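You operate a simulated robot arm through the tools that you are given. There is no shell and no other tool. Be economical: measure what you need, move in short steps, check, and stop when the job is done.

Carry out the task below with a simulated two-armed robot. There is one attempt and no reset: what you move stays moved.

TASK
Fetch the green-band medium vial from the worktop of the store rack and stand it on the middle shelf of the corner unit. Turn the air knob on panel two to 1. Put the yellow bar on the top of the cream cabinet. Fetch the blank vial and stand it on top of the white pack of covers on the worktop of the store rack. Press the test button three times. Fetch the yellow-band large vial and stand it on the top of the ledge of the control desk. Shut the samples drawer. Take the blue-band large vial and leave it on top of the white pack of masks. Open the clear flap of the cream wall box. The order is free. Set down upright: green-band medium vial, yellow bar, blank vial, yellow-band large vial, blue-band large vial.

It is judged by the outcome, as a careful person would: the job done as asked, and still so three seconds after it is handed in. It fails if anything else is knocked over, pushed out of place, dropped, spilled or broken. A push-on lid holds only when it is set on centred and level and pressed home; a screw cap is set on level and turned clockwise until tight.

THE ROBOT
Two 7-joint arms with two-finger grippers on one trunk, on a base that drives. Base frame: it is fixed to the floor where the robot stands at the start and does not move with it; the origin is under the middle of the robot, x ahead of it, y to its left, z up. Units: m, degrees, N and s.
The left shoulder is at the start at [0.05, 0.191, 1.092], the right one opposite. With the tool pointing down near the work surface each hand reaches from about 0.2 to 0.74 m from the robot's upright axis, wherever it stands, measured 20 degrees to its own side. Places, roughly: air knob on panel two [-5.3, 6.5, 0.7]; blank vial [-1.5, -1.5, 1]; blue-band large vial (4x4x8 cm) [-0.4, -1.5, 0.9]; clear flap of the cream wall box [-7.3, 7.6, 1.6]; green-band medium vial (3x3x7 cm) [0.7, -0.2, 0.9]; middle shelf of the corner unit [0.8, -1, 0.9]; pack of covers [0.75, 1.25, 1]; pack of masks [0.75, 1.5, 1]; samples drawer [-0.5, -1.2, 0.7]; test button [-1.5, -1.5, 0.9]; top of the cream cabinet [-7.9, 2.7, 0.9]; top of the ledge of the control desk (17x29 cm) [-2.78, 0.64, 0.8]; yellow bar (16x3x6 cm) [-7, 4.5, 0.9]; yellow-band large vial (4x4x8 cm) [-1, -1.5, 0.9]. Payload 2.69 kg a hand.
The tool frame of a hand sits at the grasp point between the pads (the TCP): z along the fingers, y along the line on which they close. The tips reach 0.02 m beyond it. Largest opening 0.1 m; the body of the gripper starts 0.063 m behind the TCP.
Orientation is that of the tool frame in the base frame, as a unit quaternion [x, y, z, w]. With the fingers straight down and closing along the base's y, the tool's x points along the base's -x, its y along +y and its z along -z.

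THE INTERFACE
- The arms move only by the tool servo_tool. It takes "left_moves", "right_moves" or both (then of equal length, played together; a hand with none holds still); each is a list of rows, each an object of numbers (a shift or turn left out is 0, a gripper value left out holds the last): "x", "y", "z": the shift along the base's x, y, z in mm; "ax", "ay", "az": the turn, a rotation vector about the base's x, y, z in degrees; "claw": the gripper command, from -1 (fully open) to 1 (shut), values between in proportion. In form: [{"x": .., "y": .., "z": .., "ax": .., "ay": .., "az": .., "claw": ..}, ...]. A call has 1 to 10 rows; each row is the pose to reach, as a shift and turn from the pose commanded when the call began. Each row takes 0.2 s and may step no farther than 0.05 m and 8.6 degrees from the row before; otherwise, or with a gripper value out of range, the whole call is refused. Where a pose cannot be reached the arm comes as near as it can. A force on the tool above 40 N (or 10 N above the force at the start of the call, whichever is more), or a blocked arm, ends the call early, and 0.2 s more pass. Each finger travels about 0.153 m/s and halts on what it meets, pressing with about 29 N; the grip force reading is that of the motor and also rises with nothing between the fingers. The clock runs only during rows and for 0.2 s after the last one: add rows that repeat a pose to give the fingers time. The reply holds the time, the measured pose of the TCP, the force on the tool along the base axes, the opening and the grip force, in the units named above and with some noise, with the torque about the TCP (base axes, N m) and any sound that the robot's microphone picked up.
- Cameras (640 x 400 px; columns grow to the right, rows downward): "scene" is now at [0.1267, -0.0344, 1.2933]; the picture's right is [-0.37, -0.93, 0.00], its down [-0.25, 0.10, -0.96] and it looks along [0.89, -0.36, -0.27] (base axes); focal length 257 px, centre (320, 200). "left" rides on the left gripper at [0.07, 0.019, -0.099] in its tool frame; the picture's right is [-0.26, 0.97, 0.00], its down [-0.75, -0.20, -0.63] and it looks along [-0.61, -0.16, 0.78] (tool axes); focal length 230 px, centre (320, 200). "right" rides on the right gripper at [0.07, -0.019, -0.099] in its tool frame; the picture's right is [0.26, 0.97, 0.00], its down [-0.75, 0.20, -0.63] and it looks along [-0.61, 0.16, 0.78] (tool axes); focal length 230 px, centre (320, 200). There is no depth. A picture from a camera that has moved, and an enlarged one, comes with that camera's place and axes in the base frame and with its lens.
- get_image(camera): a new picture of that camera. No time passes.
- slide_trunk(by): slides the trunk up (or, below 0, down) by that many m; the arms and the scene camera ride with it, the base frame stays. It gives what a move gives, with no picture.
- drive_base(legs): drives the robot by 1 to 6 legs, each [ahead, left, turn to the left] in m, m and degrees, along the robot's own axes; the way and the turn of a leg run together, so that a leg with both is an arc; at most 1.5 m and 180 degrees a leg. The arms and the cameras ride along, it lands a little off, and it stops where it bumps. It gives what a move gives.
- pan_tilt(pan, tilt): turns the head with the scene camera to pan (to the left, within 80 degrees either way) and tilt (down, from -29 to 69), counted from straight ahead of the robot. It gives what a move gives.
- enlarge(camera, box): a new picture of the part [left, top, right, bottom] of that camera's present view, enlarged. No time passes.
- finish_job(): hands the job in; it is judged then, once.

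Go step by step. Nothing tells you exact positions but the pictures and the camera data: compare them with the known pose of the tool, close in by small moves and look again before you grip or let go. The budget is 207 turns and 194 pictures, counting those below and the enlarged ones. Unless the task says otherwise, let go and move clear before handing in, and close with one line.

The tools are called after ">>>" as name(argument=value, ...) on one line, values as JSON. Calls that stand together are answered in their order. servo_tool: Moves the arms, as the interface text tells. Its arguments: {"type":"object","properties":{"left_moves":{"type":"array","items":{"type":"object","properties":{"x":{"type":"number"},"y":{"type":"number"},"z":{"type":"number"},"ax":{"type":"number"},"ay":{"type":"number"},"az":{"type":"number"},"claw":{"type":"number"}}}},"right_moves":{"type":"array","items":{"type":"object","properties":{"x":{"type":"number"},"y":{"type":"number"},"z":{"type":"number"},"ax":{"type":"number"},"ay":{"type":"number"},"az":{"type":"number"},"claw":{"type":"number"}}}}},"required":[]} The other tools are called the same way: slide_trunk (by) slides the trunk up or down; drive_base (legs) drives the base; pan_tilt (pan, tilt) turns the head that bears the scene camera; get_image (camera) takes a picture; enlarge (camera, box) takes an enlarged picture of a part of a camera's view; finish_job () hands the job in.

At the start:

```text
clock: 0.0
left_eef_pos: [0.3743, 0.0358, 1.1902]
left_ee_rot: [0.001, 1.0, 0.0, 0.0]
left_ft_force: [0.2, 0.2, 0.0]
left_ft_torque: [-0.01, 0.0, 0.01]
left_width: 0.1
left_grasp_force: 0.1
right_eef_pos: [0.3601, -0.2624, 1.2166]
right_ee_rot: [0.001, 1.0, 0.0, 0.0]
right_ft_force: [-0.1, -0.3, 0.0]
right_ft_torque: [0.0, -0.02, -0.02]
right_width: 0.1
right_grasp_force: 0.1
trunk travel left (down, up): [-0.15, 0.173]
robot x, y, heading: [-0.0025, -0.0016, 0.1]
head pan, tilt: [-21.9, 15.6]
```

scene: 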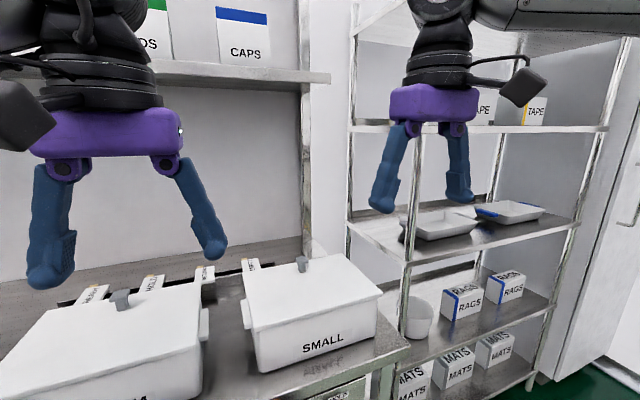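
right: 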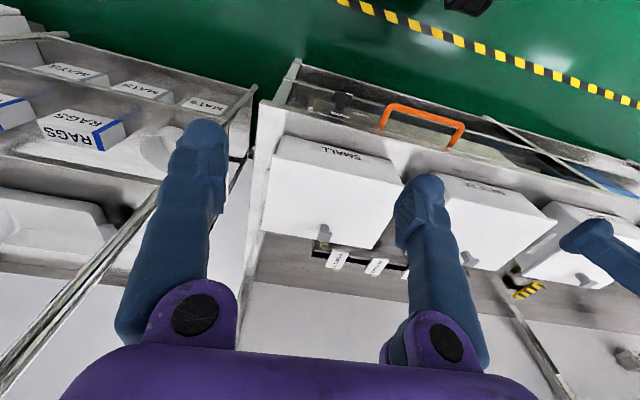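
left: 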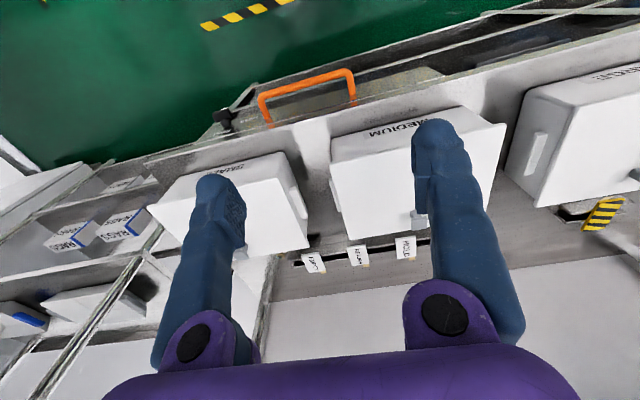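

I see a worktop with white boxes (SMALL, MEDIUM, ...) ahead and a corner unit on the right. I'll look around with the head first.

>>> pan_tilt(pan=0, tilt=30)

>>> get_image(camera="scene")

>>> pan_tilt(pan=60, tilt=20)

>>> get_image(camera="scene")

>>> pan_tilt(pan=-75, tilt=20)

>>> get_image(camera="scene")

```text
clock: 0.8
left_eef_pos: [0.3746, 0.0347, 1.1894]
left_ee_rot: [0.0, 1.0, 0.0, 0.0]
left_ft_force: [-0.3, -0.3, -0.8]
left_ft_torque: [-0.02, 0.01, 0.01]
left_width: 0.0999
left_grasp_force: 0.1
right_eef_pos: [0.3588, -0.2629, 1.2175]
right_ee_rot: [0.001, 1.0, 0.0, 0.001]
right_ft_force: [-0.3, -1.4, 0.4]
right_ft_torque: [0.0, 0.0, -0.01]
right_width: 0.1
right_grasp_force: 0.1
trunk travel left (down, up): [-0.15, 0.173]
robot x, y, heading: [-0.0028, 0.0001, -0.0]
head pan, tilt: [0.0, 30.0]
```

```text
190 pictures are left
camera scene: at [0.1304, 0.0004, 1.2701], right [0.0, -1.0, 0.0], down [-0.5, 0.0, -0.87], along [0.87, 0.0, -0.5], focal length 257 px, centre (320, 200)
```

scene: 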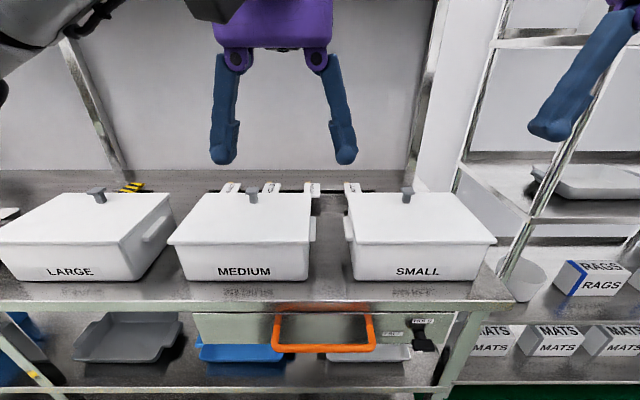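

```text
clock: 2.1
left_eef_pos: [0.3747, 0.0342, 1.1902]
left_ee_rot: [0.0, 1.0, 0.0, 0.0]
left_ft_force: [-0.3, 0.8, -0.5]
left_ft_torque: [0.01, -0.02, -0.02]
left_width: 0.0999
left_grasp_force: 0.2
right_eef_pos: [0.3593, -0.2633, 1.2168]
right_ee_rot: [0.001, 1.0, 0.0, -0.001]
right_ft_force: [0.5, 1.3, -0.3]
right_ft_torque: [0.04, 0.01, 0.02]
right_width: 0.0999
right_grasp_force: 0.0
trunk travel left (down, up): [-0.15, 0.173]
robot x, y, heading: [-0.0008, -0.0022, 0.1]
head pan, tilt: [60.0, 20.0]
```

```text
189 pictures are left
camera scene: at [0.0866, 0.0811, 1.2861], right [0.87, -0.5, 0.0], down [-0.17, -0.3, -0.94], along [0.47, 0.81, -0.34], focal length 257 px, centre (320, 200)
```

scene: 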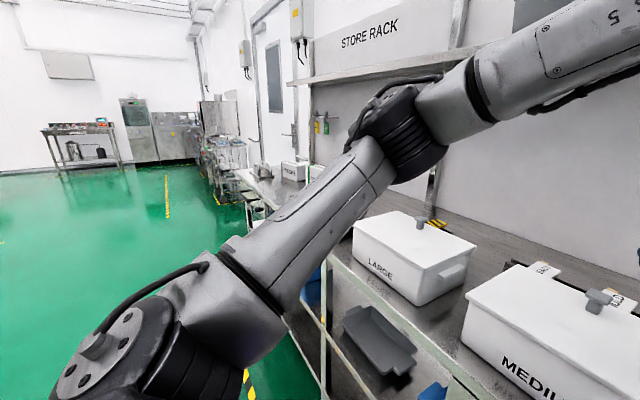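

```text
clock: 4.3
left_eef_pos: [0.3755, 0.0353, 1.1898]
left_ee_rot: [0.0, 1.0, 0.0, 0.0]
left_ft_force: [-0.2, 0.8, -1.3]
left_ft_torque: [0.0, -0.05, 0.0]
left_width: 0.1002
left_grasp_force: 0.0
right_eef_pos: [0.3598, -0.2632, 1.2169]
right_ee_rot: [0.0, 1.0, 0.0, 0.0]
right_ft_force: [0.2, 0.7, -0.3]
right_ft_torque: [-0.01, 0.01, 0.03]
right_width: 0.1001
right_grasp_force: 0.0
trunk travel left (down, up): [-0.15, 0.173]
robot x, y, heading: [-0.0, 0.0011, 0.1]
head pan, tilt: [-75.0, 20.0]
```

```text
188 pictures are left
camera scene: at [0.0642, -0.0894, 1.2861], right [-0.97, -0.26, 0.0], down [-0.09, 0.33, -0.94], along [0.24, -0.91, -0.34], focal length 257 px, centre (320, 200)
```

scene: 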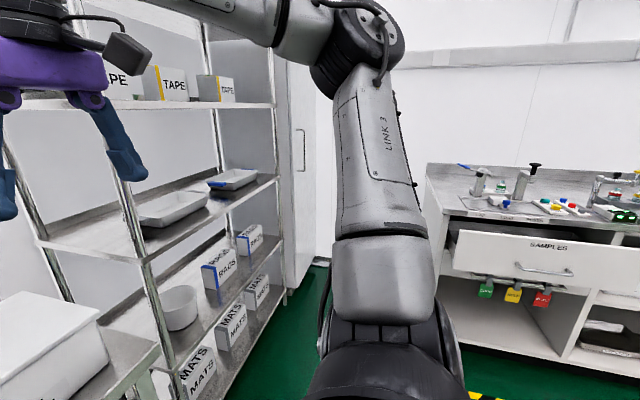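

The vial isn't in open view; it may be inside the SMALL box or behind it. I'll raise the trunk and look more closely.

>>> slide_trunk(by=0.17)

>>> pan_tilt(pan=-15, tilt=35)

>>> enlarge(camera="scene", box=[160, 100, 480, 300])

>>> enlarge(camera="right", box=[220, 100, 540, 300])

```text
clock: 6.2
left_eef_pos: [0.3757, 0.0345, 1.3611]
left_ee_rot: [0.0, 1.0, -0.001, -0.001]
left_ft_force: [0.3, 0.2, 0.7]
left_ft_torque: [0.01, -0.01, 0.02]
left_width: 0.1002
left_grasp_force: 0.1
right_eef_pos: [0.3603, -0.2627, 1.3882]
right_ee_rot: [0.0, 1.0, 0.0, 0.0]
right_ft_force: [0.0, -0.1, 0.7]
right_ft_torque: [0.0, 0.03, -0.01]
right_width: 0.1
right_grasp_force: 0.1
trunk travel left (down, up): [-0.32, 0.003]
robot x, y, heading: [-0.0022, -0.0007, 0.0]
head pan, tilt: [-75.0, 20.0]
```

```text
clock: 7.5
left_eef_pos: [0.3744, 0.0345, 1.3598]
left_ee_rot: [0.0, 1.0, -0.001, -0.001]
left_ft_force: [-0.5, -0.1, 0.5]
left_ft_torque: [-0.01, 0.0, 0.0]
left_width: 0.0999
left_grasp_force: 0.0
right_eef_pos: [0.3616, -0.2634, 1.3867]
right_ee_rot: [0.001, 1.0, 0.0, -0.001]
right_ft_force: [0.9, 0.2, -0.8]
right_ft_torque: [0.02, 0.03, 0.0]
right_width: 0.1002
right_grasp_force: 0.1
trunk travel left (down, up): [-0.32, 0.003]
robot x, y, heading: [0.0022, -0.001, 0.0]
head pan, tilt: [-15.0, 35.0]
```

```text
2.00 times, centred on (320, 200) of scene
camera zoom: at [0.125, -0.0224, 1.4323], right [-0.26, -0.97, 0.0], down [-0.55, 0.15, -0.82], along [0.79, -0.21, -0.57], focal length 514 px, centre (320, 200)
```

zoom: 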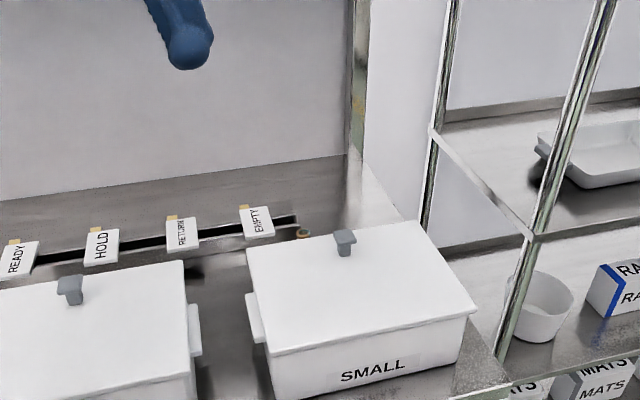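

```text
2.00 times, centred on (380, 200) of right
camera zoom: at [0.2906, -0.2814, 1.4862], right [-0.26, 0.97, 0.0], down [0.75, 0.2, 0.63], along [0.61, 0.16, -0.78], focal length 460 px, centre (200, 200)
```

zoom: 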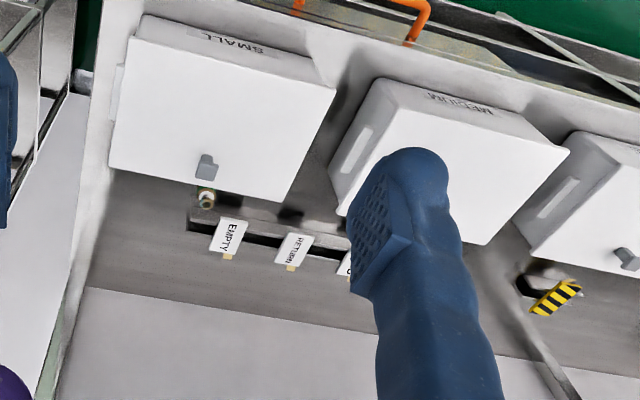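

A small vial with a gold/green top stands just behind the SMALL box at about (0.73, -0.16). Moving the right hand closer for a look.

>>> servo_tool(right_moves=[{"x": 25, "y": 25, "z": -20}, {"x": 50, "y": 50, "z": -50}, {"x": 80, "y": 75, "z": -80}, {"x": 100, "y": 95, "z": -110}, {"x": 100, "y": 95, "z": -140}])

>>> get_image(camera="right")

```text
clock: 8.7
left_eef_pos: [0.3745, 0.0349, 1.3601]
left_ee_rot: [0.001, 1.0, 0.0, 0.001]
left_ft_force: [-0.1, -0.2, 0.4]
left_ft_torque: [-0.03, 0.0, 0.02]
left_width: 0.0998
left_grasp_force: 0.1
right_eef_pos: [0.4589, -0.1688, 1.2459]
right_ee_rot: [0.001, 1.0, 0.0, 0.002]
right_ft_force: [0.1, 0.3, 0.5]
right_ft_torque: [0.0, -0.02, -0.02]
right_width: 0.1002
right_grasp_force: 0.0
trunk travel left (down, up): [-0.32, 0.003]
robot x, y, heading: [-0.0036, -0.0004, -0.1]
head pan, tilt: [-15.0, 35.0]
```

```text
185 pictures are left
camera right: at [0.39, -0.187, 1.3457], right [-0.26, 0.97, 0.0], down [0.75, 0.2, 0.63], along [0.61, 0.16, -0.78], focal length 230 px, centre (320, 200)
```

right: 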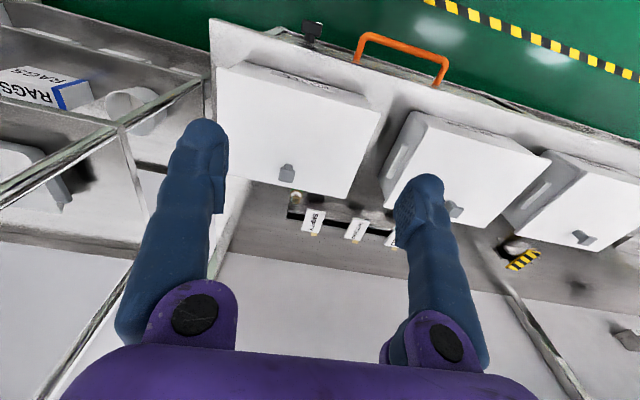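

>>> enlarge(camera="right", box=[220, 140, 380, 240])

>>> get_image(camera="scene")

```text
4.00 times, centred on (300, 190) of right
camera zoom: at [0.39, -0.187, 1.3457], right [-0.26, 0.97, 0.0], down [0.75, 0.2, 0.63], along [0.61, 0.16, -0.78], focal length 920 px, centre (400, 240)
```

zoom: 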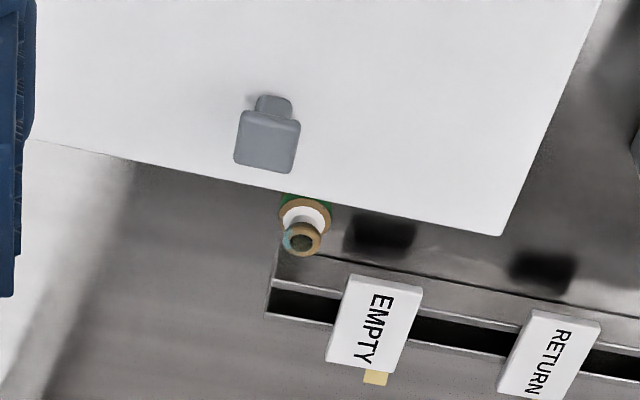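

```text
183 pictures are left
camera scene: at [0.1242, -0.0226, 1.4324], right [-0.26, -0.97, 0.0], down [-0.55, 0.15, -0.82], along [0.79, -0.21, -0.57], focal length 257 px, centre (320, 200)
```

scene: 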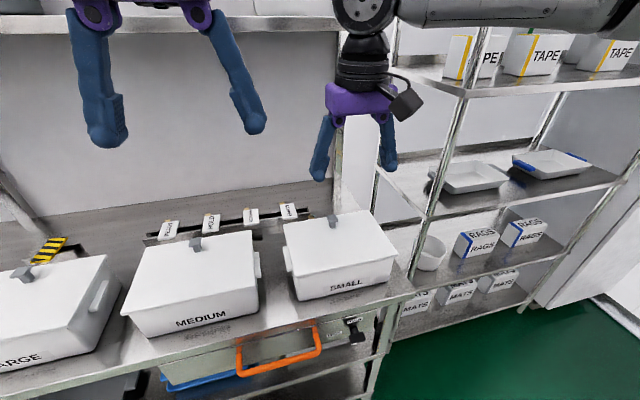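

The green band is visible below the lid edge: the vial is at about (0.745, -0.15), close behind the box. I'll turn the right hand 90° so the camera is off to the side and hover over it.

>>> servo_tool(right_moves=[{"x": 30, "az": 8.5}, {"x": 60, "az": 17}, {"x": 90, "az": 25.5}, {"x": 120, "az": 34}, {"x": 150, "az": 42.5}, {"x": 180, "az": 51}, {"x": 210, "az": 59.5}, {"x": 240, "az": 68, "y": 5}, {"x": 270, "az": 76.5, "y": 10}, {"x": 280, "az": 85, "y": 15}])

>>> get_image(camera="right")

>>> get_image(camera="scene")

```text
clock: 10.9
left_eef_pos: [0.3736, 0.0346, 1.3596]
left_ee_rot: [0.001, 1.0, 0.0, 0.0]
left_ft_force: [0.2, 0.1, 0.2]
left_ft_torque: [0.03, -0.01, 0.02]
left_width: 0.0997
left_grasp_force: 0.1
right_eef_pos: [0.5822, -0.2536, 1.2148]
right_ee_rot: [-0.677, 0.736, 0.001, 0.001]
right_ft_force: [0.2, 0.2, -0.2]
right_ft_torque: [0.01, 0.0, 0.02]
right_width: 0.1001
right_grasp_force: 0.0
right hand out of reach, approached as far as the arm can: row 2, 3, 4, 5, 6, 7, 8, 9, 10
trunk travel left (down, up): [-0.32, 0.003]
robot x, y, heading: [0.0033, 0.001, -0.1]
head pan, tilt: [-15.0, 35.0]
```

```text
182 pictures are left
camera right: at [0.5947, -0.3245, 1.315], right [-0.98, -0.17, 0.0], down [-0.14, 0.76, 0.63], along [-0.11, 0.62, -0.78], focal length 230 px, centre (320, 200)
```

right: 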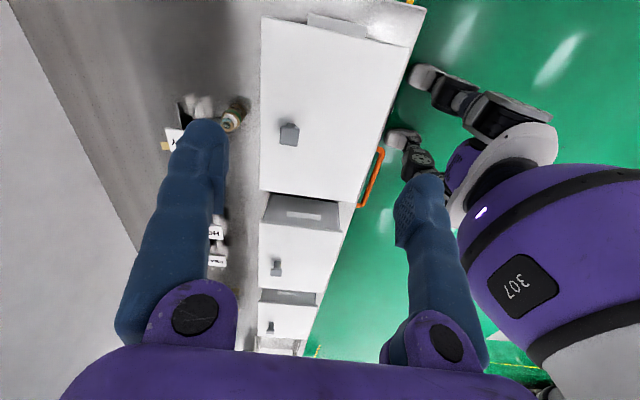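

```text
181 pictures are left
camera scene: at [0.125, -0.0222, 1.4323], right [-0.26, -0.97, 0.0], down [-0.55, 0.15, -0.82], along [0.79, -0.21, -0.57], focal length 257 px, centre (320, 200)
```

scene: 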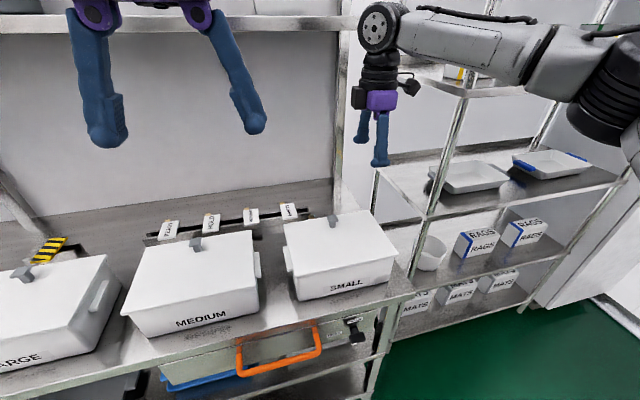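

The reach is short, so I'll drive a little closer (0.15 m ahead, 0.05 left) with the hands high.

>>> drive_base(legs=[[0.15, 0.06, 0]])

>>> get_image(camera="right")

```text
clock: 12.3
left_eef_pos: [0.4931, 0.0825, 1.3576]
left_ee_rot: [0.003, 1.0, -0.001, -0.001]
left_ft_force: [0.4, -0.1, -0.3]
left_ft_torque: [-0.03, 0.0, -0.02]
left_width: 0.1
left_grasp_force: 0.0
right_eef_pos: [0.6977, -0.2083, 1.2144]
right_ee_rot: [-0.673, 0.74, -0.001, 0.0]
right_ft_force: [0.1, 0.0, 0.5]
right_ft_torque: [-0.02, 0.02, 0.0]
right_width: 0.1
right_grasp_force: 0.0
trunk travel left (down, up): [-0.32, 0.003]
robot x, y, heading: [0.1172, 0.0499, -0.4]
head pan, tilt: [-15.0, 35.0]
stopped in leg 1: the robot was blocked; the commanded pose is now the measured one
```

```text
180 pictures are left
camera right: at [0.7101, -0.2786, 1.314], right [-0.99, -0.16, 0.0], down [-0.13, 0.77, 0.63], along [-0.1, 0.62, -0.78], focal length 230 px, centre (320, 200)
```

right: 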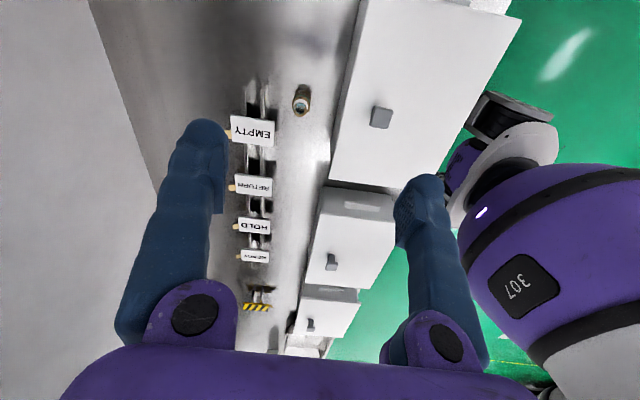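

The vial now appears at about (0.726, -0.16). Moving over it and lowering to check the alignment.

>>> servo_tool(right_moves=[{"x": 15, "y": 25, "z": -30, "claw": 0.0}, {"x": 28, "y": 48, "z": -60}, {"x": 28, "y": 48, "z": -90}, {"x": 28, "y": 48, "z": -120}, {"x": 28, "y": 48, "z": -145}])

>>> get_image(camera="right")

>>> get_image(camera="scene")

```text
clock: 13.5
left_eef_pos: [0.4908, 0.0807, 1.3583]
left_ee_rot: [0.002, 1.0, 0.0, -0.001]
left_ft_force: [0.0, 0.7, -0.6]
left_ft_torque: [0.0, -0.06, 0.0]
left_width: 0.0998
left_grasp_force: 0.0
right_eef_pos: [0.6811, -0.1935, 1.0878]
right_ee_rot: [-0.672, 0.74, 0.001, 0.003]
right_ft_force: [-0.5, -0.7, -0.4]
right_ft_torque: [-0.02, 0.03, -0.04]
right_width: 0.0498
right_grasp_force: 0.1
right hand out of reach, approached as far as the arm can: row 1, 2, 3, 4, 5
trunk travel left (down, up): [-0.32, 0.003]
robot x, y, heading: [0.1163, 0.0486, -0.4]
head pan, tilt: [-15.0, 35.0]
```

```text
179 pictures are left
camera right: at [0.6924, -0.2653, 1.1869], right [-0.99, -0.16, 0.0], down [-0.13, 0.76, 0.63], along [-0.1, 0.62, -0.77], focal length 230 px, centre (320, 200)
```

right: 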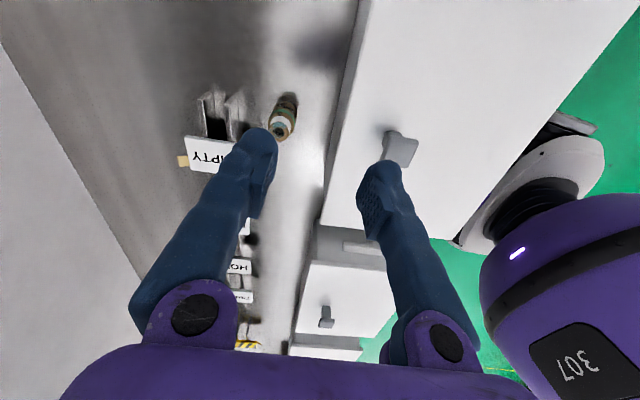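

```text
178 pictures are left
camera scene: at [0.2408, 0.0256, 1.4323], right [-0.27, -0.96, 0.0], down [-0.55, 0.15, -0.82], along [0.79, -0.22, -0.57], focal length 257 px, centre (320, 200)
```

scene: 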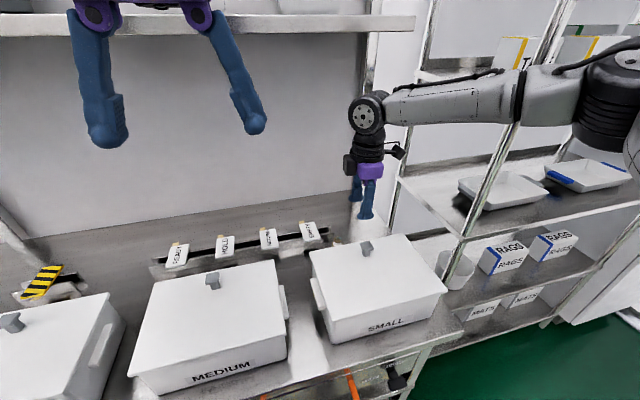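

The arm is stretched because the trunk is too high. I'll raise the hand, then lower the trunk.

>>> servo_tool(right_moves=[{"x": -20, "z": 30}, {"x": -40, "z": 60}, {"x": -50, "z": 90}, {"x": -60, "z": 130}, {"x": -70, "z": 170}, {"x": -70, "z": 200}])

>>> slide_trunk(by=-0.2)

>>> get_image(camera="scene")

```text
clock: 14.9
left_eef_pos: [0.4919, 0.0801, 1.3596]
left_ee_rot: [0.003, 1.0, 0.0, 0.0]
left_ft_force: [0.5, 0.3, -0.2]
left_ft_torque: [0.0, -0.03, 0.03]
left_width: 0.0999
left_grasp_force: 0.1
right_eef_pos: [0.6089, -0.1941, 1.2893]
right_ee_rot: [-0.672, 0.74, 0.0, 0.001]
right_ft_force: [0.4, 0.2, 0.4]
right_ft_torque: [0.02, 0.0, 0.04]
right_width: 0.05
right_grasp_force: 0.0
trunk travel left (down, up): [-0.32, 0.003]
robot x, y, heading: [0.1152, 0.0512, -0.2]
head pan, tilt: [-15.0, 35.0]
```

```text
clock: 17.1
left_eef_pos: [0.4908, 0.0816, 1.1585]
left_ee_rot: [0.002, 1.0, 0.0, 0.0]
left_ft_force: [0.0, 0.2, 0.8]
left_ft_torque: [0.0, -0.02, -0.02]
left_width: 0.1
left_grasp_force: 0.0
right_eef_pos: [0.6096, -0.1948, 1.0885]
right_ee_rot: [-0.673, 0.74, 0.0, 0.001]
right_ft_force: [0.1, 0.7, 0.2]
right_ft_torque: [-0.01, 0.0, 0.01]
right_width: 0.0502
right_grasp_force: 0.1
trunk travel left (down, up): [-0.12, 0.203]
robot x, y, heading: [0.1149, 0.05, -0.4]
head pan, tilt: [-15.0, 35.0]
```

```text
177 pictures are left
camera scene: at [0.2406, 0.0258, 1.2324], right [-0.27, -0.96, 0.0], down [-0.55, 0.15, -0.82], along [0.79, -0.22, -0.57], focal length 257 px, centre (320, 200)
```

scene: 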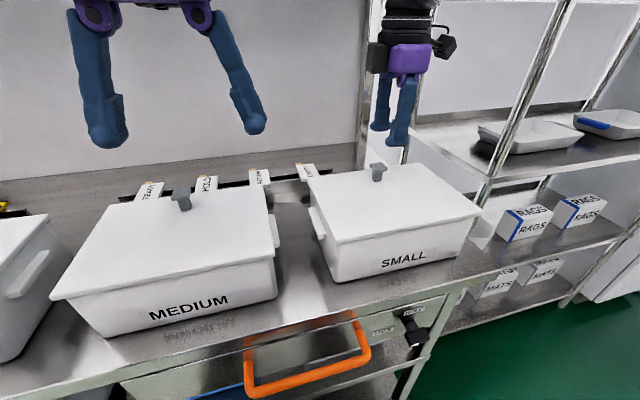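

>>> servo_tool(right_moves=[{"x": 40, "y": 10}, {"x": 80, "y": 25}, {"x": 117, "y": 38}, {"x": 117, "y": 38}])

>>> get_image(camera="right")

```text
clock: 18.1
left_eef_pos: [0.4923, 0.0807, 1.1598]
left_ee_rot: [0.003, 1.0, 0.0, 0.0]
left_ft_force: [-0.1, -0.5, 0.1]
left_ft_torque: [0.01, 0.01, 0.01]
left_width: 0.1001
left_grasp_force: 0.1
right_eef_pos: [0.6625, -0.1876, 1.0771]
right_ee_rot: [-0.673, 0.74, -0.001, 0.002]
right_ft_force: [0.2, -0.4, 0.5]
right_ft_torque: [-0.01, -0.03, 0.01]
right_width: 0.0501
right_grasp_force: 0.0
right hand out of reach, approached as far as the arm can: row 2, 3, 4
trunk travel left (down, up): [-0.12, 0.203]
robot x, y, heading: [0.1203, 0.0489, -0.4]
head pan, tilt: [-15.0, 35.0]
```

```text
176 pictures are left
camera right: at [0.6746, -0.2592, 1.1766], right [-0.99, -0.16, 0.0], down [-0.13, 0.77, 0.63], along [-0.1, 0.62, -0.78], focal length 230 px, centre (320, 200)
```

right: 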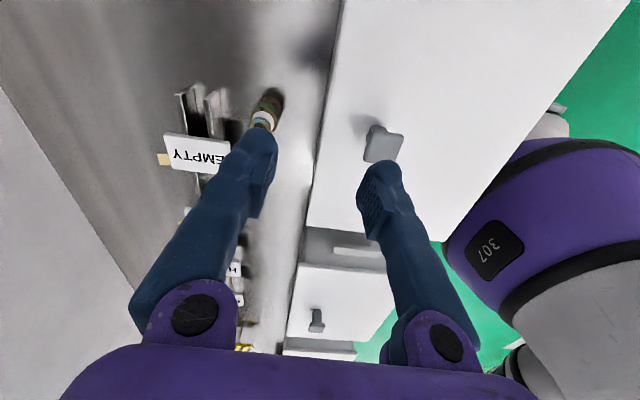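

Reach is limited by the shoulder. I'll back off a little and turn left, so the right shoulder comes forward.

>>> servo_tool(right_moves=[{"x": -30, "z": 20}, {"x": -60, "z": 30}, {"x": -80, "z": 30}])

>>> drive_base(legs=[[-0.04, 0, 0], [0, 0, 40]])

>>> get_image(camera="scene")

```text
clock: 18.9
left_eef_pos: [0.4913, 0.0811, 1.1591]
left_ee_rot: [0.002, 1.0, 0.0, 0.0]
left_ft_force: [-0.4, 0.4, -0.3]
left_ft_torque: [-0.01, 0.01, -0.02]
left_width: 0.1
left_grasp_force: 0.1
right_eef_pos: [0.5818, -0.1881, 1.1067]
right_ee_rot: [-0.672, 0.74, 0.0, 0.001]
right_ft_force: [0.1, -0.3, -0.6]
right_ft_torque: [0.0, 0.0, 0.03]
right_width: 0.0501
right_grasp_force: 0.1
trunk travel left (down, up): [-0.12, 0.203]
robot x, y, heading: [0.1173, 0.051, -0.3]
head pan, tilt: [-15.0, 35.0]
```

```text
clock: 21.6
left_eef_pos: [0.343, 0.3143, 1.1595]
left_ee_rot: [-0.339, 0.941, -0.001, -0.001]
left_ft_force: [0.3, 0.0, -0.1]
left_ft_torque: [-0.01, 0.0, -0.06]
left_width: 0.1
left_grasp_force: 0.0
right_eef_pos: [0.5864, 0.1664, 1.1071]
right_ee_rot: [0.885, -0.466, 0.0, 0.0]
right_ft_force: [0.1, -0.2, -0.2]
right_ft_torque: [-0.02, 0.02, -0.03]
right_width: 0.0502
right_grasp_force: 0.1
trunk travel left (down, up): [-0.12, 0.203]
robot x, y, heading: [0.0791, 0.0493, 39.5]
head pan, tilt: [-15.0, 35.0]
```

```text
175 pictures are left
camera scene: at [0.1874, 0.1117, 1.2323], right [0.41, -0.91, 0.0], down [-0.52, -0.24, -0.82], along [0.75, 0.34, -0.57], focal length 257 px, centre (320, 200)
```

scene: 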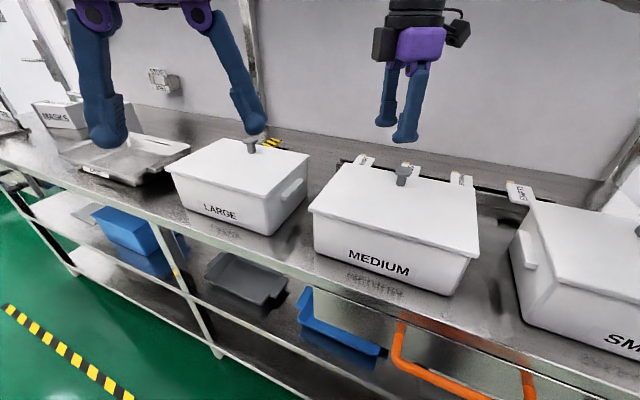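

Now swing the right hand over the vial, turning it back.

>>> servo_tool(right_moves=[{"x": 14, "y": -33, "az": -3.4}, {"x": 28, "y": -66, "az": -7}, {"x": 42, "y": -98, "az": -10.5}, {"x": 56, "y": -130, "az": -14}, {"x": 70, "y": -163, "az": -17}, {"x": 84, "y": -196, "az": -20.4}, {"x": 98, "y": -228, "az": -24}, {"x": 112, "y": -260, "az": -27.5}, {"x": 126, "y": -293, "az": -31}, {"x": 140, "y": -326, "az": -34}])

>>> get_image(camera="right")

```text
clock: 23.8
left_eef_pos: [0.3443, 0.314, 1.1583]
left_ee_rot: [-0.338, 0.941, 0.0, 0.0]
left_ft_force: [-0.5, -0.6, 0.4]
left_ft_torque: [-0.01, 0.0, 0.0]
left_width: 0.0999
left_grasp_force: 0.1
right_eef_pos: [0.7252, -0.1608, 1.1074]
right_ee_rot: [0.709, -0.705, 0.0, -0.001]
right_ft_force: [-0.4, -1.0, -0.4]
right_ft_torque: [-0.01, 0.06, 0.01]
right_width: 0.0499
right_grasp_force: 0.1
trunk travel left (down, up): [-0.12, 0.203]
robot x, y, heading: [0.0803, 0.0483, 39.2]
head pan, tilt: [-15.0, 35.0]
```

```text
174 pictures are left
camera right: at [0.7453, -0.231, 1.2061], right [-0.96, -0.26, 0.0], down [-0.21, 0.75, 0.63], along [-0.17, 0.61, -0.78], focal length 230 px, centre (320, 200)
```

right: 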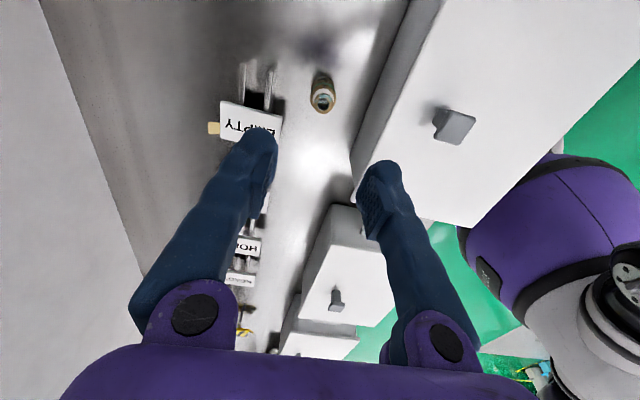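

The vial is near (0.72, -0.15), but the lid edge is only about 5 cm from it. I'll turn the hand so the fingers close along y with the camera on the far side.

>>> servo_tool(right_moves=[{"az": 8.5}, {"az": 17}, {"az": 25.5}, {"az": 34}, {"az": 42.5}, {"az": 51}, {"az": 59.5}, {"az": 68}, {"az": 76.5}, {"az": 85}])

>>> get_image(camera="right")

>>> pan_tilt(pan=-60, tilt=35)

>>> get_image(camera="scene")

```text
clock: 26.0
left_eef_pos: [0.3439, 0.3141, 1.1597]
left_ee_rot: [-0.338, 0.941, 0.0, 0.0]
left_ft_force: [-0.5, -0.9, -0.7]
left_ft_torque: [-0.01, 0.02, 0.02]
left_width: 0.1
left_grasp_force: 0.1
right_eef_pos: [0.7249, -0.1598, 1.1071]
right_ee_rot: [0.999, -0.039, -0.001, -0.001]
right_ft_force: [-1.6, 0.4, -0.5]
right_ft_torque: [-0.01, 0.0, 0.0]
right_width: 0.0499
right_grasp_force: 0.0
trunk travel left (down, up): [-0.12, 0.203]
robot x, y, heading: [0.0721, 0.0453, 39.5]
head pan, tilt: [-15.0, 35.0]
```

```text
173 pictures are left
camera right: at [0.7978, -0.1472, 1.2066], right [0.18, -0.98, 0.0], down [-0.76, -0.14, 0.63], along [-0.62, -0.11, -0.78], focal length 230 px, centre (320, 200)
```

right: 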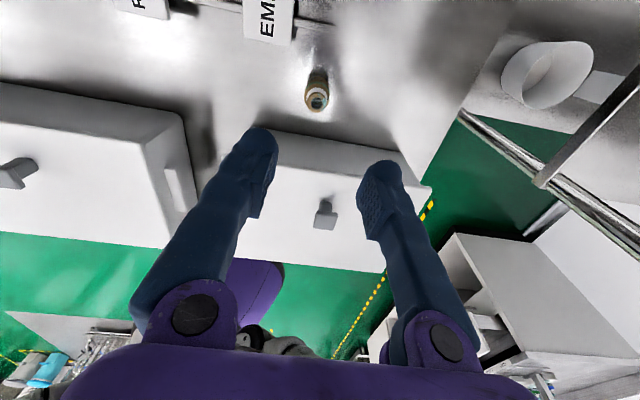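

```text
clock: 27.1
left_eef_pos: [0.3449, 0.3148, 1.159]
left_ee_rot: [-0.338, 0.941, 0.0, 0.0]
left_ft_force: [-0.8, -0.1, -0.4]
left_ft_torque: [0.04, -0.04, 0.01]
left_width: 0.0999
left_grasp_force: 0.0
right_eef_pos: [0.7259, -0.1604, 1.1078]
right_ee_rot: [0.999, -0.041, -0.001, 0.0]
right_ft_force: [0.4, 0.2, 0.0]
right_ft_torque: [0.02, 0.0, 0.02]
right_width: 0.0499
right_grasp_force: 0.1
trunk travel left (down, up): [-0.12, 0.203]
robot x, y, heading: [0.0734, 0.0523, 39.5]
head pan, tilt: [-60.0, 35.0]
```

```text
172 pictures are left
camera scene: at [0.1898, 0.0443, 1.2323], right [-0.35, -0.94, 0.0], down [-0.54, 0.2, -0.82], along [0.77, -0.29, -0.57], focal length 257 px, centre (320, 200)
```

scene: 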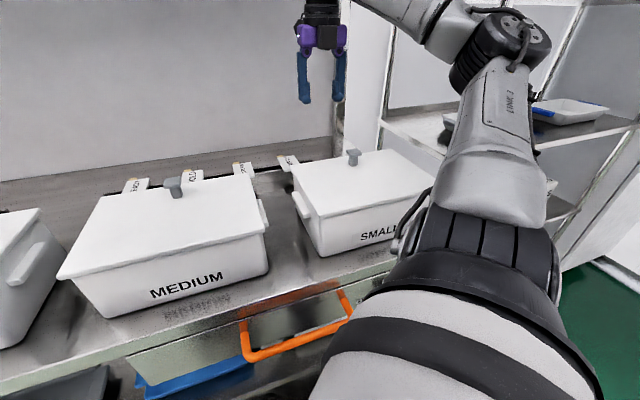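

The vial top is at about (0.722, -0.157, 0.935). I'll tilt slightly away from the box and descend in part, then check.

>>> servo_tool(right_moves=[{"x": -3, "y": 3, "z": -30, "ay": 4, "az": -3, "claw": -0.2}, {"x": -3, "y": 3, "z": -60, "ay": 8, "az": -6}, {"x": -3, "y": 3, "z": -90, "ay": 8, "az": -6}, {"x": -3, "y": 3, "z": -120, "ay": 8, "az": -6}, {"x": -3, "y": 3, "z": -140, "ay": 8, "az": -6}])

>>> get_image(camera="right")

>>> enlarge(camera="scene", box=[240, 0, 480, 150])

```text
clock: 28.3
left_eef_pos: [0.3444, 0.3143, 1.1585]
left_ee_rot: [-0.338, 0.941, 0.0, -0.001]
left_ft_force: [-0.3, -0.2, -0.5]
left_ft_torque: [-0.04, -0.02, -0.01]
left_width: 0.1
left_grasp_force: 0.1
right_eef_pos: [0.7229, -0.1568, 0.9666]
right_ee_rot: [0.993, -0.093, -0.071, 0.002]
right_ft_force: [-0.4, 0.0, 0.1]
right_ft_torque: [0.0, 0.0, 0.0]
right_width: 0.0601
right_grasp_force: 0.1
trunk travel left (down, up): [-0.12, 0.203]
robot x, y, heading: [0.0772, 0.0472, 39.3]
head pan, tilt: [-60.0, 35.0]
```

```text
171 pictures are left
camera right: at [0.8091, -0.1525, 1.0549], right [0.07, -1.0, -0.02], down [-0.68, -0.06, 0.73], along [-0.73, -0.04, -0.68], focal length 230 px, centre (320, 200)
```

right: 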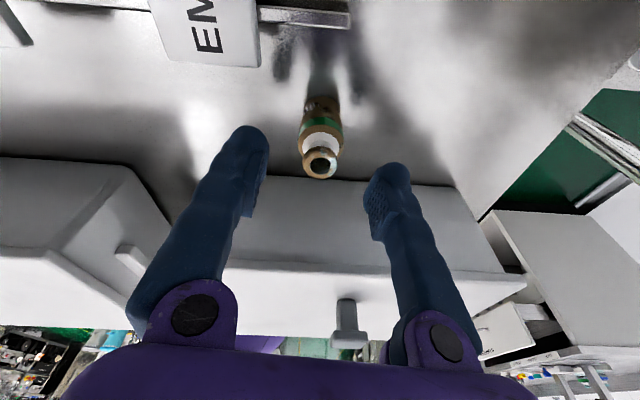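

```text
2.67 times, centred on (360, 75) of scene
camera zoom: at [0.19, 0.0441, 1.2323], right [-0.35, -0.94, 0.0], down [-0.54, 0.2, -0.82], along [0.77, -0.29, -0.57], focal length 686 px, centre (213, 533)
```

zoom: 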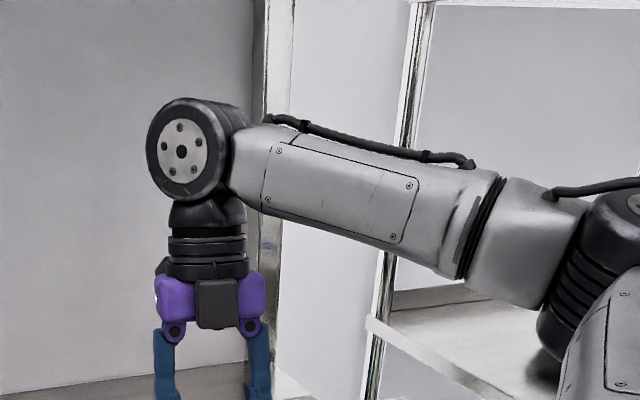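

Well centred. Descending and gripping.

>>> servo_tool(right_moves=[{"x": -2, "z": -20}, {"x": -3, "z": -40}, {"x": -3, "z": -55}, {"x": -3, "z": -64}, {"x": -3, "z": -64, "claw": 0.6}, {"x": -3, "z": -64, "claw": 1}, {"x": -3, "z": -64, "claw": 1}])

>>> get_image(camera="right")

```text
clock: 29.9
left_eef_pos: [0.3451, 0.3141, 1.1588]
left_ee_rot: [-0.338, 0.941, 0.0, -0.002]
left_ft_force: [0.6, 0.0, -0.5]
left_ft_torque: [0.02, 0.01, -0.01]
left_width: 0.1
left_grasp_force: 0.1
right_eef_pos: [0.7195, -0.1567, 0.9046]
right_ee_rot: [0.993, -0.092, -0.07, 0.001]
right_ft_force: [-0.1, 1.0, -0.5]
right_ft_torque: [-0.02, 0.0, 0.01]
right_width: 0.0258
right_grasp_force: 29.1
trunk travel left (down, up): [-0.12, 0.203]
robot x, y, heading: [0.0741, 0.0512, 39.7]
head pan, tilt: [-60.0, 35.0]
```

```text
169 pictures are left
camera right: at [0.8058, -0.1525, 0.9917], right [0.07, -1.0, -0.02], down [-0.68, -0.06, 0.73], along [-0.73, -0.04, -0.68], focal length 230 px, centre (320, 200)
```

right: 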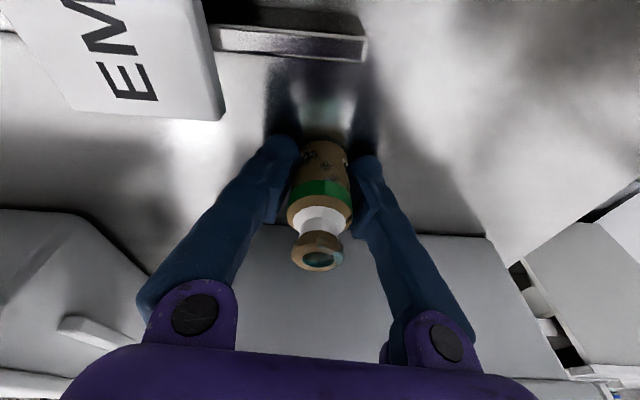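

Gripped. Lifting straight up.

>>> servo_tool(right_moves=[{"z": 20}, {"z": 45}, {"z": 75}, {"z": 105}, {"z": 135}, {"z": 165}, {"z": 190}])

>>> get_image(camera="right")

>>> pan_tilt(pan=-80, tilt=15)

>>> get_image(camera="scene")

```text
clock: 31.5
left_eef_pos: [0.3438, 0.3154, 1.1595]
left_ee_rot: [-0.338, 0.941, 0.001, 0.0]
left_ft_force: [0.3, 0.8, 0.3]
left_ft_torque: [0.0, 0.01, 0.0]
left_width: 0.1002
left_grasp_force: 0.0
right_eef_pos: [0.7193, -0.1557, 1.0941]
right_ee_rot: [0.993, -0.093, -0.07, 0.002]
right_ft_force: [0.2, -0.5, -0.6]
right_ft_torque: [0.01, 0.03, -0.03]
right_width: 0.0262
right_grasp_force: 28.8
trunk travel left (down, up): [-0.12, 0.203]
robot x, y, heading: [0.0749, 0.0494, 39.5]
head pan, tilt: [-60.0, 35.0]
```

```text
168 pictures are left
camera right: at [0.8062, -0.1519, 1.1821], right [0.07, -1.0, -0.02], down [-0.68, -0.06, 0.73], along [-0.73, -0.04, -0.68], focal length 230 px, centre (320, 200)
```

right: 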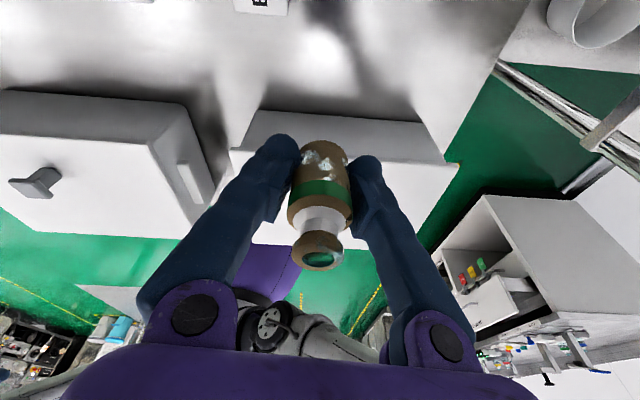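

```text
clock: 32.4
left_eef_pos: [0.3439, 0.315, 1.1603]
left_ee_rot: [-0.338, 0.941, 0.0, 0.0]
left_ft_force: [-0.2, -0.5, 0.4]
left_ft_torque: [-0.03, -0.03, -0.01]
left_width: 0.0999
left_grasp_force: 0.1
right_eef_pos: [0.7202, -0.1571, 1.0943]
right_ee_rot: [0.993, -0.092, -0.07, 0.002]
right_ft_force: [0.7, -1.3, 0.7]
right_ft_torque: [0.02, -0.04, 0.02]
right_width: 0.0269
right_grasp_force: 28.6
trunk travel left (down, up): [-0.12, 0.203]
robot x, y, heading: [0.079, 0.0529, 39.3]
head pan, tilt: [-80.0, 15.0]
```

```text
167 pictures are left
camera scene: at [0.1784, 0.0144, 1.2642], right [-0.65, -0.76, 0.0], down [-0.2, 0.17, -0.97], along [0.73, -0.63, -0.26], focal length 257 px, centre (320, 200)
```

scene: 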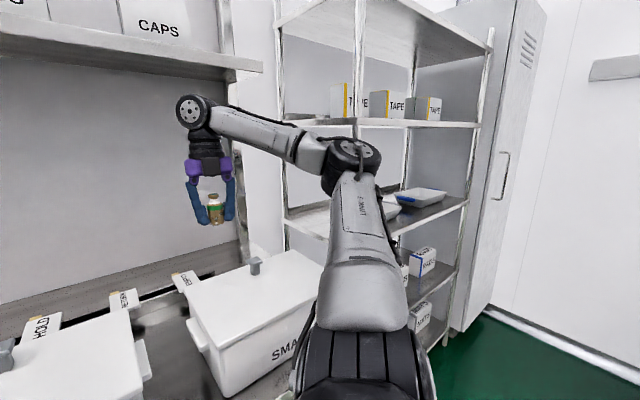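

Vial held upright. Pull the hand in, straighten the robot and drive over to the corner unit.

>>> servo_tool(right_moves=[{"x": -12, "y": 26, "z": 5}, {"x": -24, "y": 52, "z": 10}, {"x": -36, "y": 78, "z": 20}, {"x": -48, "y": 104, "z": 30}, {"x": -60, "y": 130, "z": 30}, {"x": -72, "y": 156, "z": 30}, {"x": -84, "y": 182, "z": 30}, {"x": -96, "y": 208, "z": 30}, {"x": -107, "y": 234, "z": 30}, {"x": -110, "y": 260, "z": 30}])

>>> drive_base(legs=[[-0.1, 0, 0], [0, 0, -39.5], [0, -0.6, 0]])

>>> pan_tilt(pan=0, tilt=15)

>>> get_image(camera="scene")

```text
clock: 34.6
left_eef_pos: [0.3447, 0.3149, 1.159]
left_ee_rot: [-0.338, 0.941, 0.0, -0.001]
left_ft_force: [0.2, 0.3, 0.2]
left_ft_torque: [0.0, -0.01, -0.01]
left_width: 0.0999
left_grasp_force: 0.1
right_eef_pos: [0.6095, 0.1029, 1.1234]
right_ee_rot: [0.993, -0.093, -0.07, 0.002]
right_ft_force: [0.5, 0.0, 0.1]
right_ft_torque: [-0.01, 0.0, -0.03]
right_width: 0.0271
right_grasp_force: 29.3
trunk travel left (down, up): [-0.12, 0.203]
robot x, y, heading: [0.0715, 0.0486, 39.3]
head pan, tilt: [-80.0, 15.0]
```

```text
clock: 42.9
left_eef_pos: [0.3765, -0.5758, 1.1599]
left_ee_rot: [-0.003, 1.0, 0.0, -0.001]
left_ft_force: [-0.3, -0.7, -0.6]
left_ft_torque: [0.0, -0.01, -0.01]
left_width: 0.1002
left_grasp_force: 0.1
right_eef_pos: [0.4494, -0.9058, 1.1222]
right_ee_rot: [0.905, -0.42, -0.068, -0.022]
right_ft_force: [-0.2, -0.3, -0.9]
right_ft_torque: [0.01, -0.01, 0.03]
right_width: 0.0271
right_grasp_force: 28.5
trunk travel left (down, up): [-0.12, 0.203]
robot x, y, heading: [0.0015, -0.6125, 0.2]
head pan, tilt: [-80.0, 15.0]
```

```text
clock: 44.4
left_eef_pos: [0.3772, -0.5747, 1.1587]
left_ee_rot: [-0.002, 1.0, 0.0, -0.002]
left_ft_force: [1.0, -0.7, 0.6]
left_ft_torque: [-0.03, 0.0, 0.01]
left_width: 0.0999
left_grasp_force: 0.0
right_eef_pos: [0.4487, -0.9064, 1.1232]
right_ee_rot: [0.905, -0.421, -0.066, -0.021]
right_ft_force: [-0.4, 0.8, 0.1]
right_ft_torque: [-0.02, 0.0, -0.01]
right_width: 0.027
right_grasp_force: 28.6
trunk travel left (down, up): [-0.12, 0.203]
robot x, y, heading: [0.0018, -0.6132, 0.5]
head pan, tilt: [0.0, 15.0]
```

```text
166 pictures are left
camera scene: at [0.1348, -0.6106, 1.2643], right [0.0, -1.0, 0.0], down [-0.26, 0.0, -0.97], along [0.97, 0.0, -0.26], focal length 257 px, centre (320, 200)
```

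scene: 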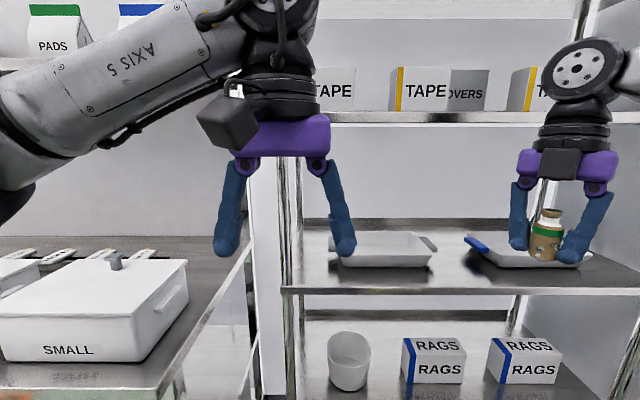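

Shelf (trays) lies at z≈0.89 with its front edge at x≈0.68; there's a gap between the two trays at y≈-0.98. I'll rotate the hand to its natural yaw and lower it.

>>> servo_tool(right_moves=[{"az": -8.5}, {"az": -17}, {"az": -25.5}, {"az": -34}, {"az": -42.5}, {"az": -51}, {"az": -59.5}, {"az": -68}, {"az": -76.5}, {"az": -85}])

>>> servo_tool(right_moves=[{"az": -8.5, "z": -25}, {"az": -17, "z": -50}, {"az": -25.5, "z": -75}, {"az": -34, "z": -100}, {"az": -42.5, "z": -125}, {"az": -45, "z": -133}])

>>> drive_base(legs=[[0, -0.11, 0], [0.15, 0, 0]])

>>> get_image(camera="scene")

>>> get_image(camera="right")

```text
clock: 46.6
left_eef_pos: [0.3772, -0.5759, 1.1587]
left_ee_rot: [-0.003, 1.0, 0.001, 0.0]
left_ft_force: [0.5, -0.9, 0.2]
left_ft_torque: [0.04, 0.0, 0.01]
left_width: 0.1
left_grasp_force: 0.0
right_eef_pos: [0.4495, -0.9072, 1.1225]
right_ee_rot: [-0.381, 0.922, 0.035, 0.061]
right_ft_force: [-0.5, 0.6, 0.5]
right_ft_torque: [-0.01, -0.03, 0.01]
right_width: 0.0271
right_grasp_force: 29.3
trunk travel left (down, up): [-0.12, 0.203]
robot x, y, heading: [0.0028, -0.6126, 0.6]
head pan, tilt: [0.0, 15.0]
```

```text
clock: 48.0
left_eef_pos: [0.3768, -0.5761, 1.1595]
left_ee_rot: [-0.002, 1.0, 0.0, -0.001]
left_ft_force: [0.6, -0.5, -0.4]
left_ft_torque: [0.01, 0.01, 0.0]
left_width: 0.0999
left_grasp_force: 0.0
right_eef_pos: [0.4483, -0.9061, 0.9909]
right_ee_rot: [0.0, 0.998, 0.008, 0.069]
right_ft_force: [-0.4, -0.8, 0.5]
right_ft_torque: [0.04, -0.03, -0.01]
right_width: 0.027
right_grasp_force: 29.1
trunk travel left (down, up): [-0.12, 0.203]
robot x, y, heading: [-0.0008, -0.6112, 0.3]
head pan, tilt: [0.0, 15.0]
```

```text
clock: 50.6
left_eef_pos: [0.5283, -0.6852, 1.1591]
left_ee_rot: [-0.003, 1.0, 0.001, -0.001]
left_ft_force: [0.5, 0.4, 0.1]
left_ft_torque: [0.01, 0.06, 0.01]
left_width: 0.1
left_grasp_force: 0.1
right_eef_pos: [0.5997, -1.0162, 0.9896]
right_ee_rot: [-0.001, 0.998, 0.008, 0.07]
right_ft_force: [0.1, 0.3, -0.2]
right_ft_torque: [-0.01, 0.02, -0.03]
right_width: 0.0273
right_grasp_force: 29.1
trunk travel left (down, up): [-0.12, 0.203]
robot x, y, heading: [0.1537, -0.719, 0.3]
head pan, tilt: [0.0, 15.0]
```

```text
165 pictures are left
camera scene: at [0.2866, -0.7203, 1.2642], right [0.0, -1.0, 0.0], down [-0.26, 0.0, -0.97], along [0.97, 0.0, -0.26], focal length 257 px, centre (320, 200)
```

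scene: 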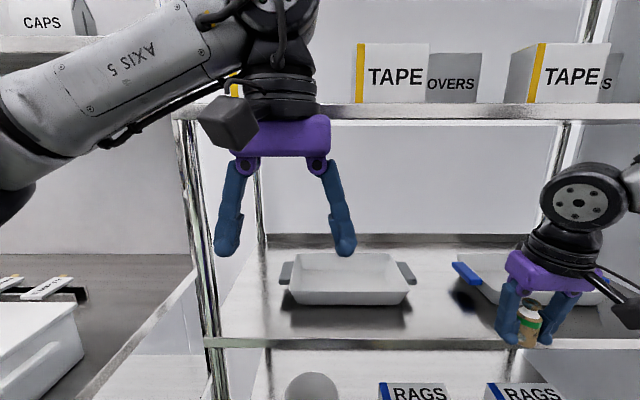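

```text
164 pictures are left
camera right: at [0.5182, -1.0362, 1.0783], right [-0.26, 0.97, -0.02], down [0.65, 0.19, 0.73], along [0.71, 0.18, -0.68], focal length 230 px, centre (320, 200)
```

right: 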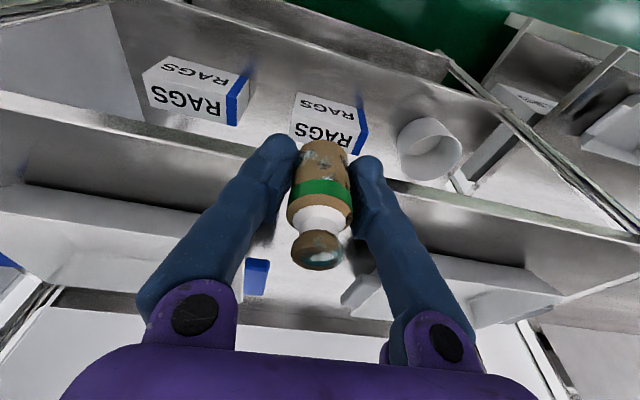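

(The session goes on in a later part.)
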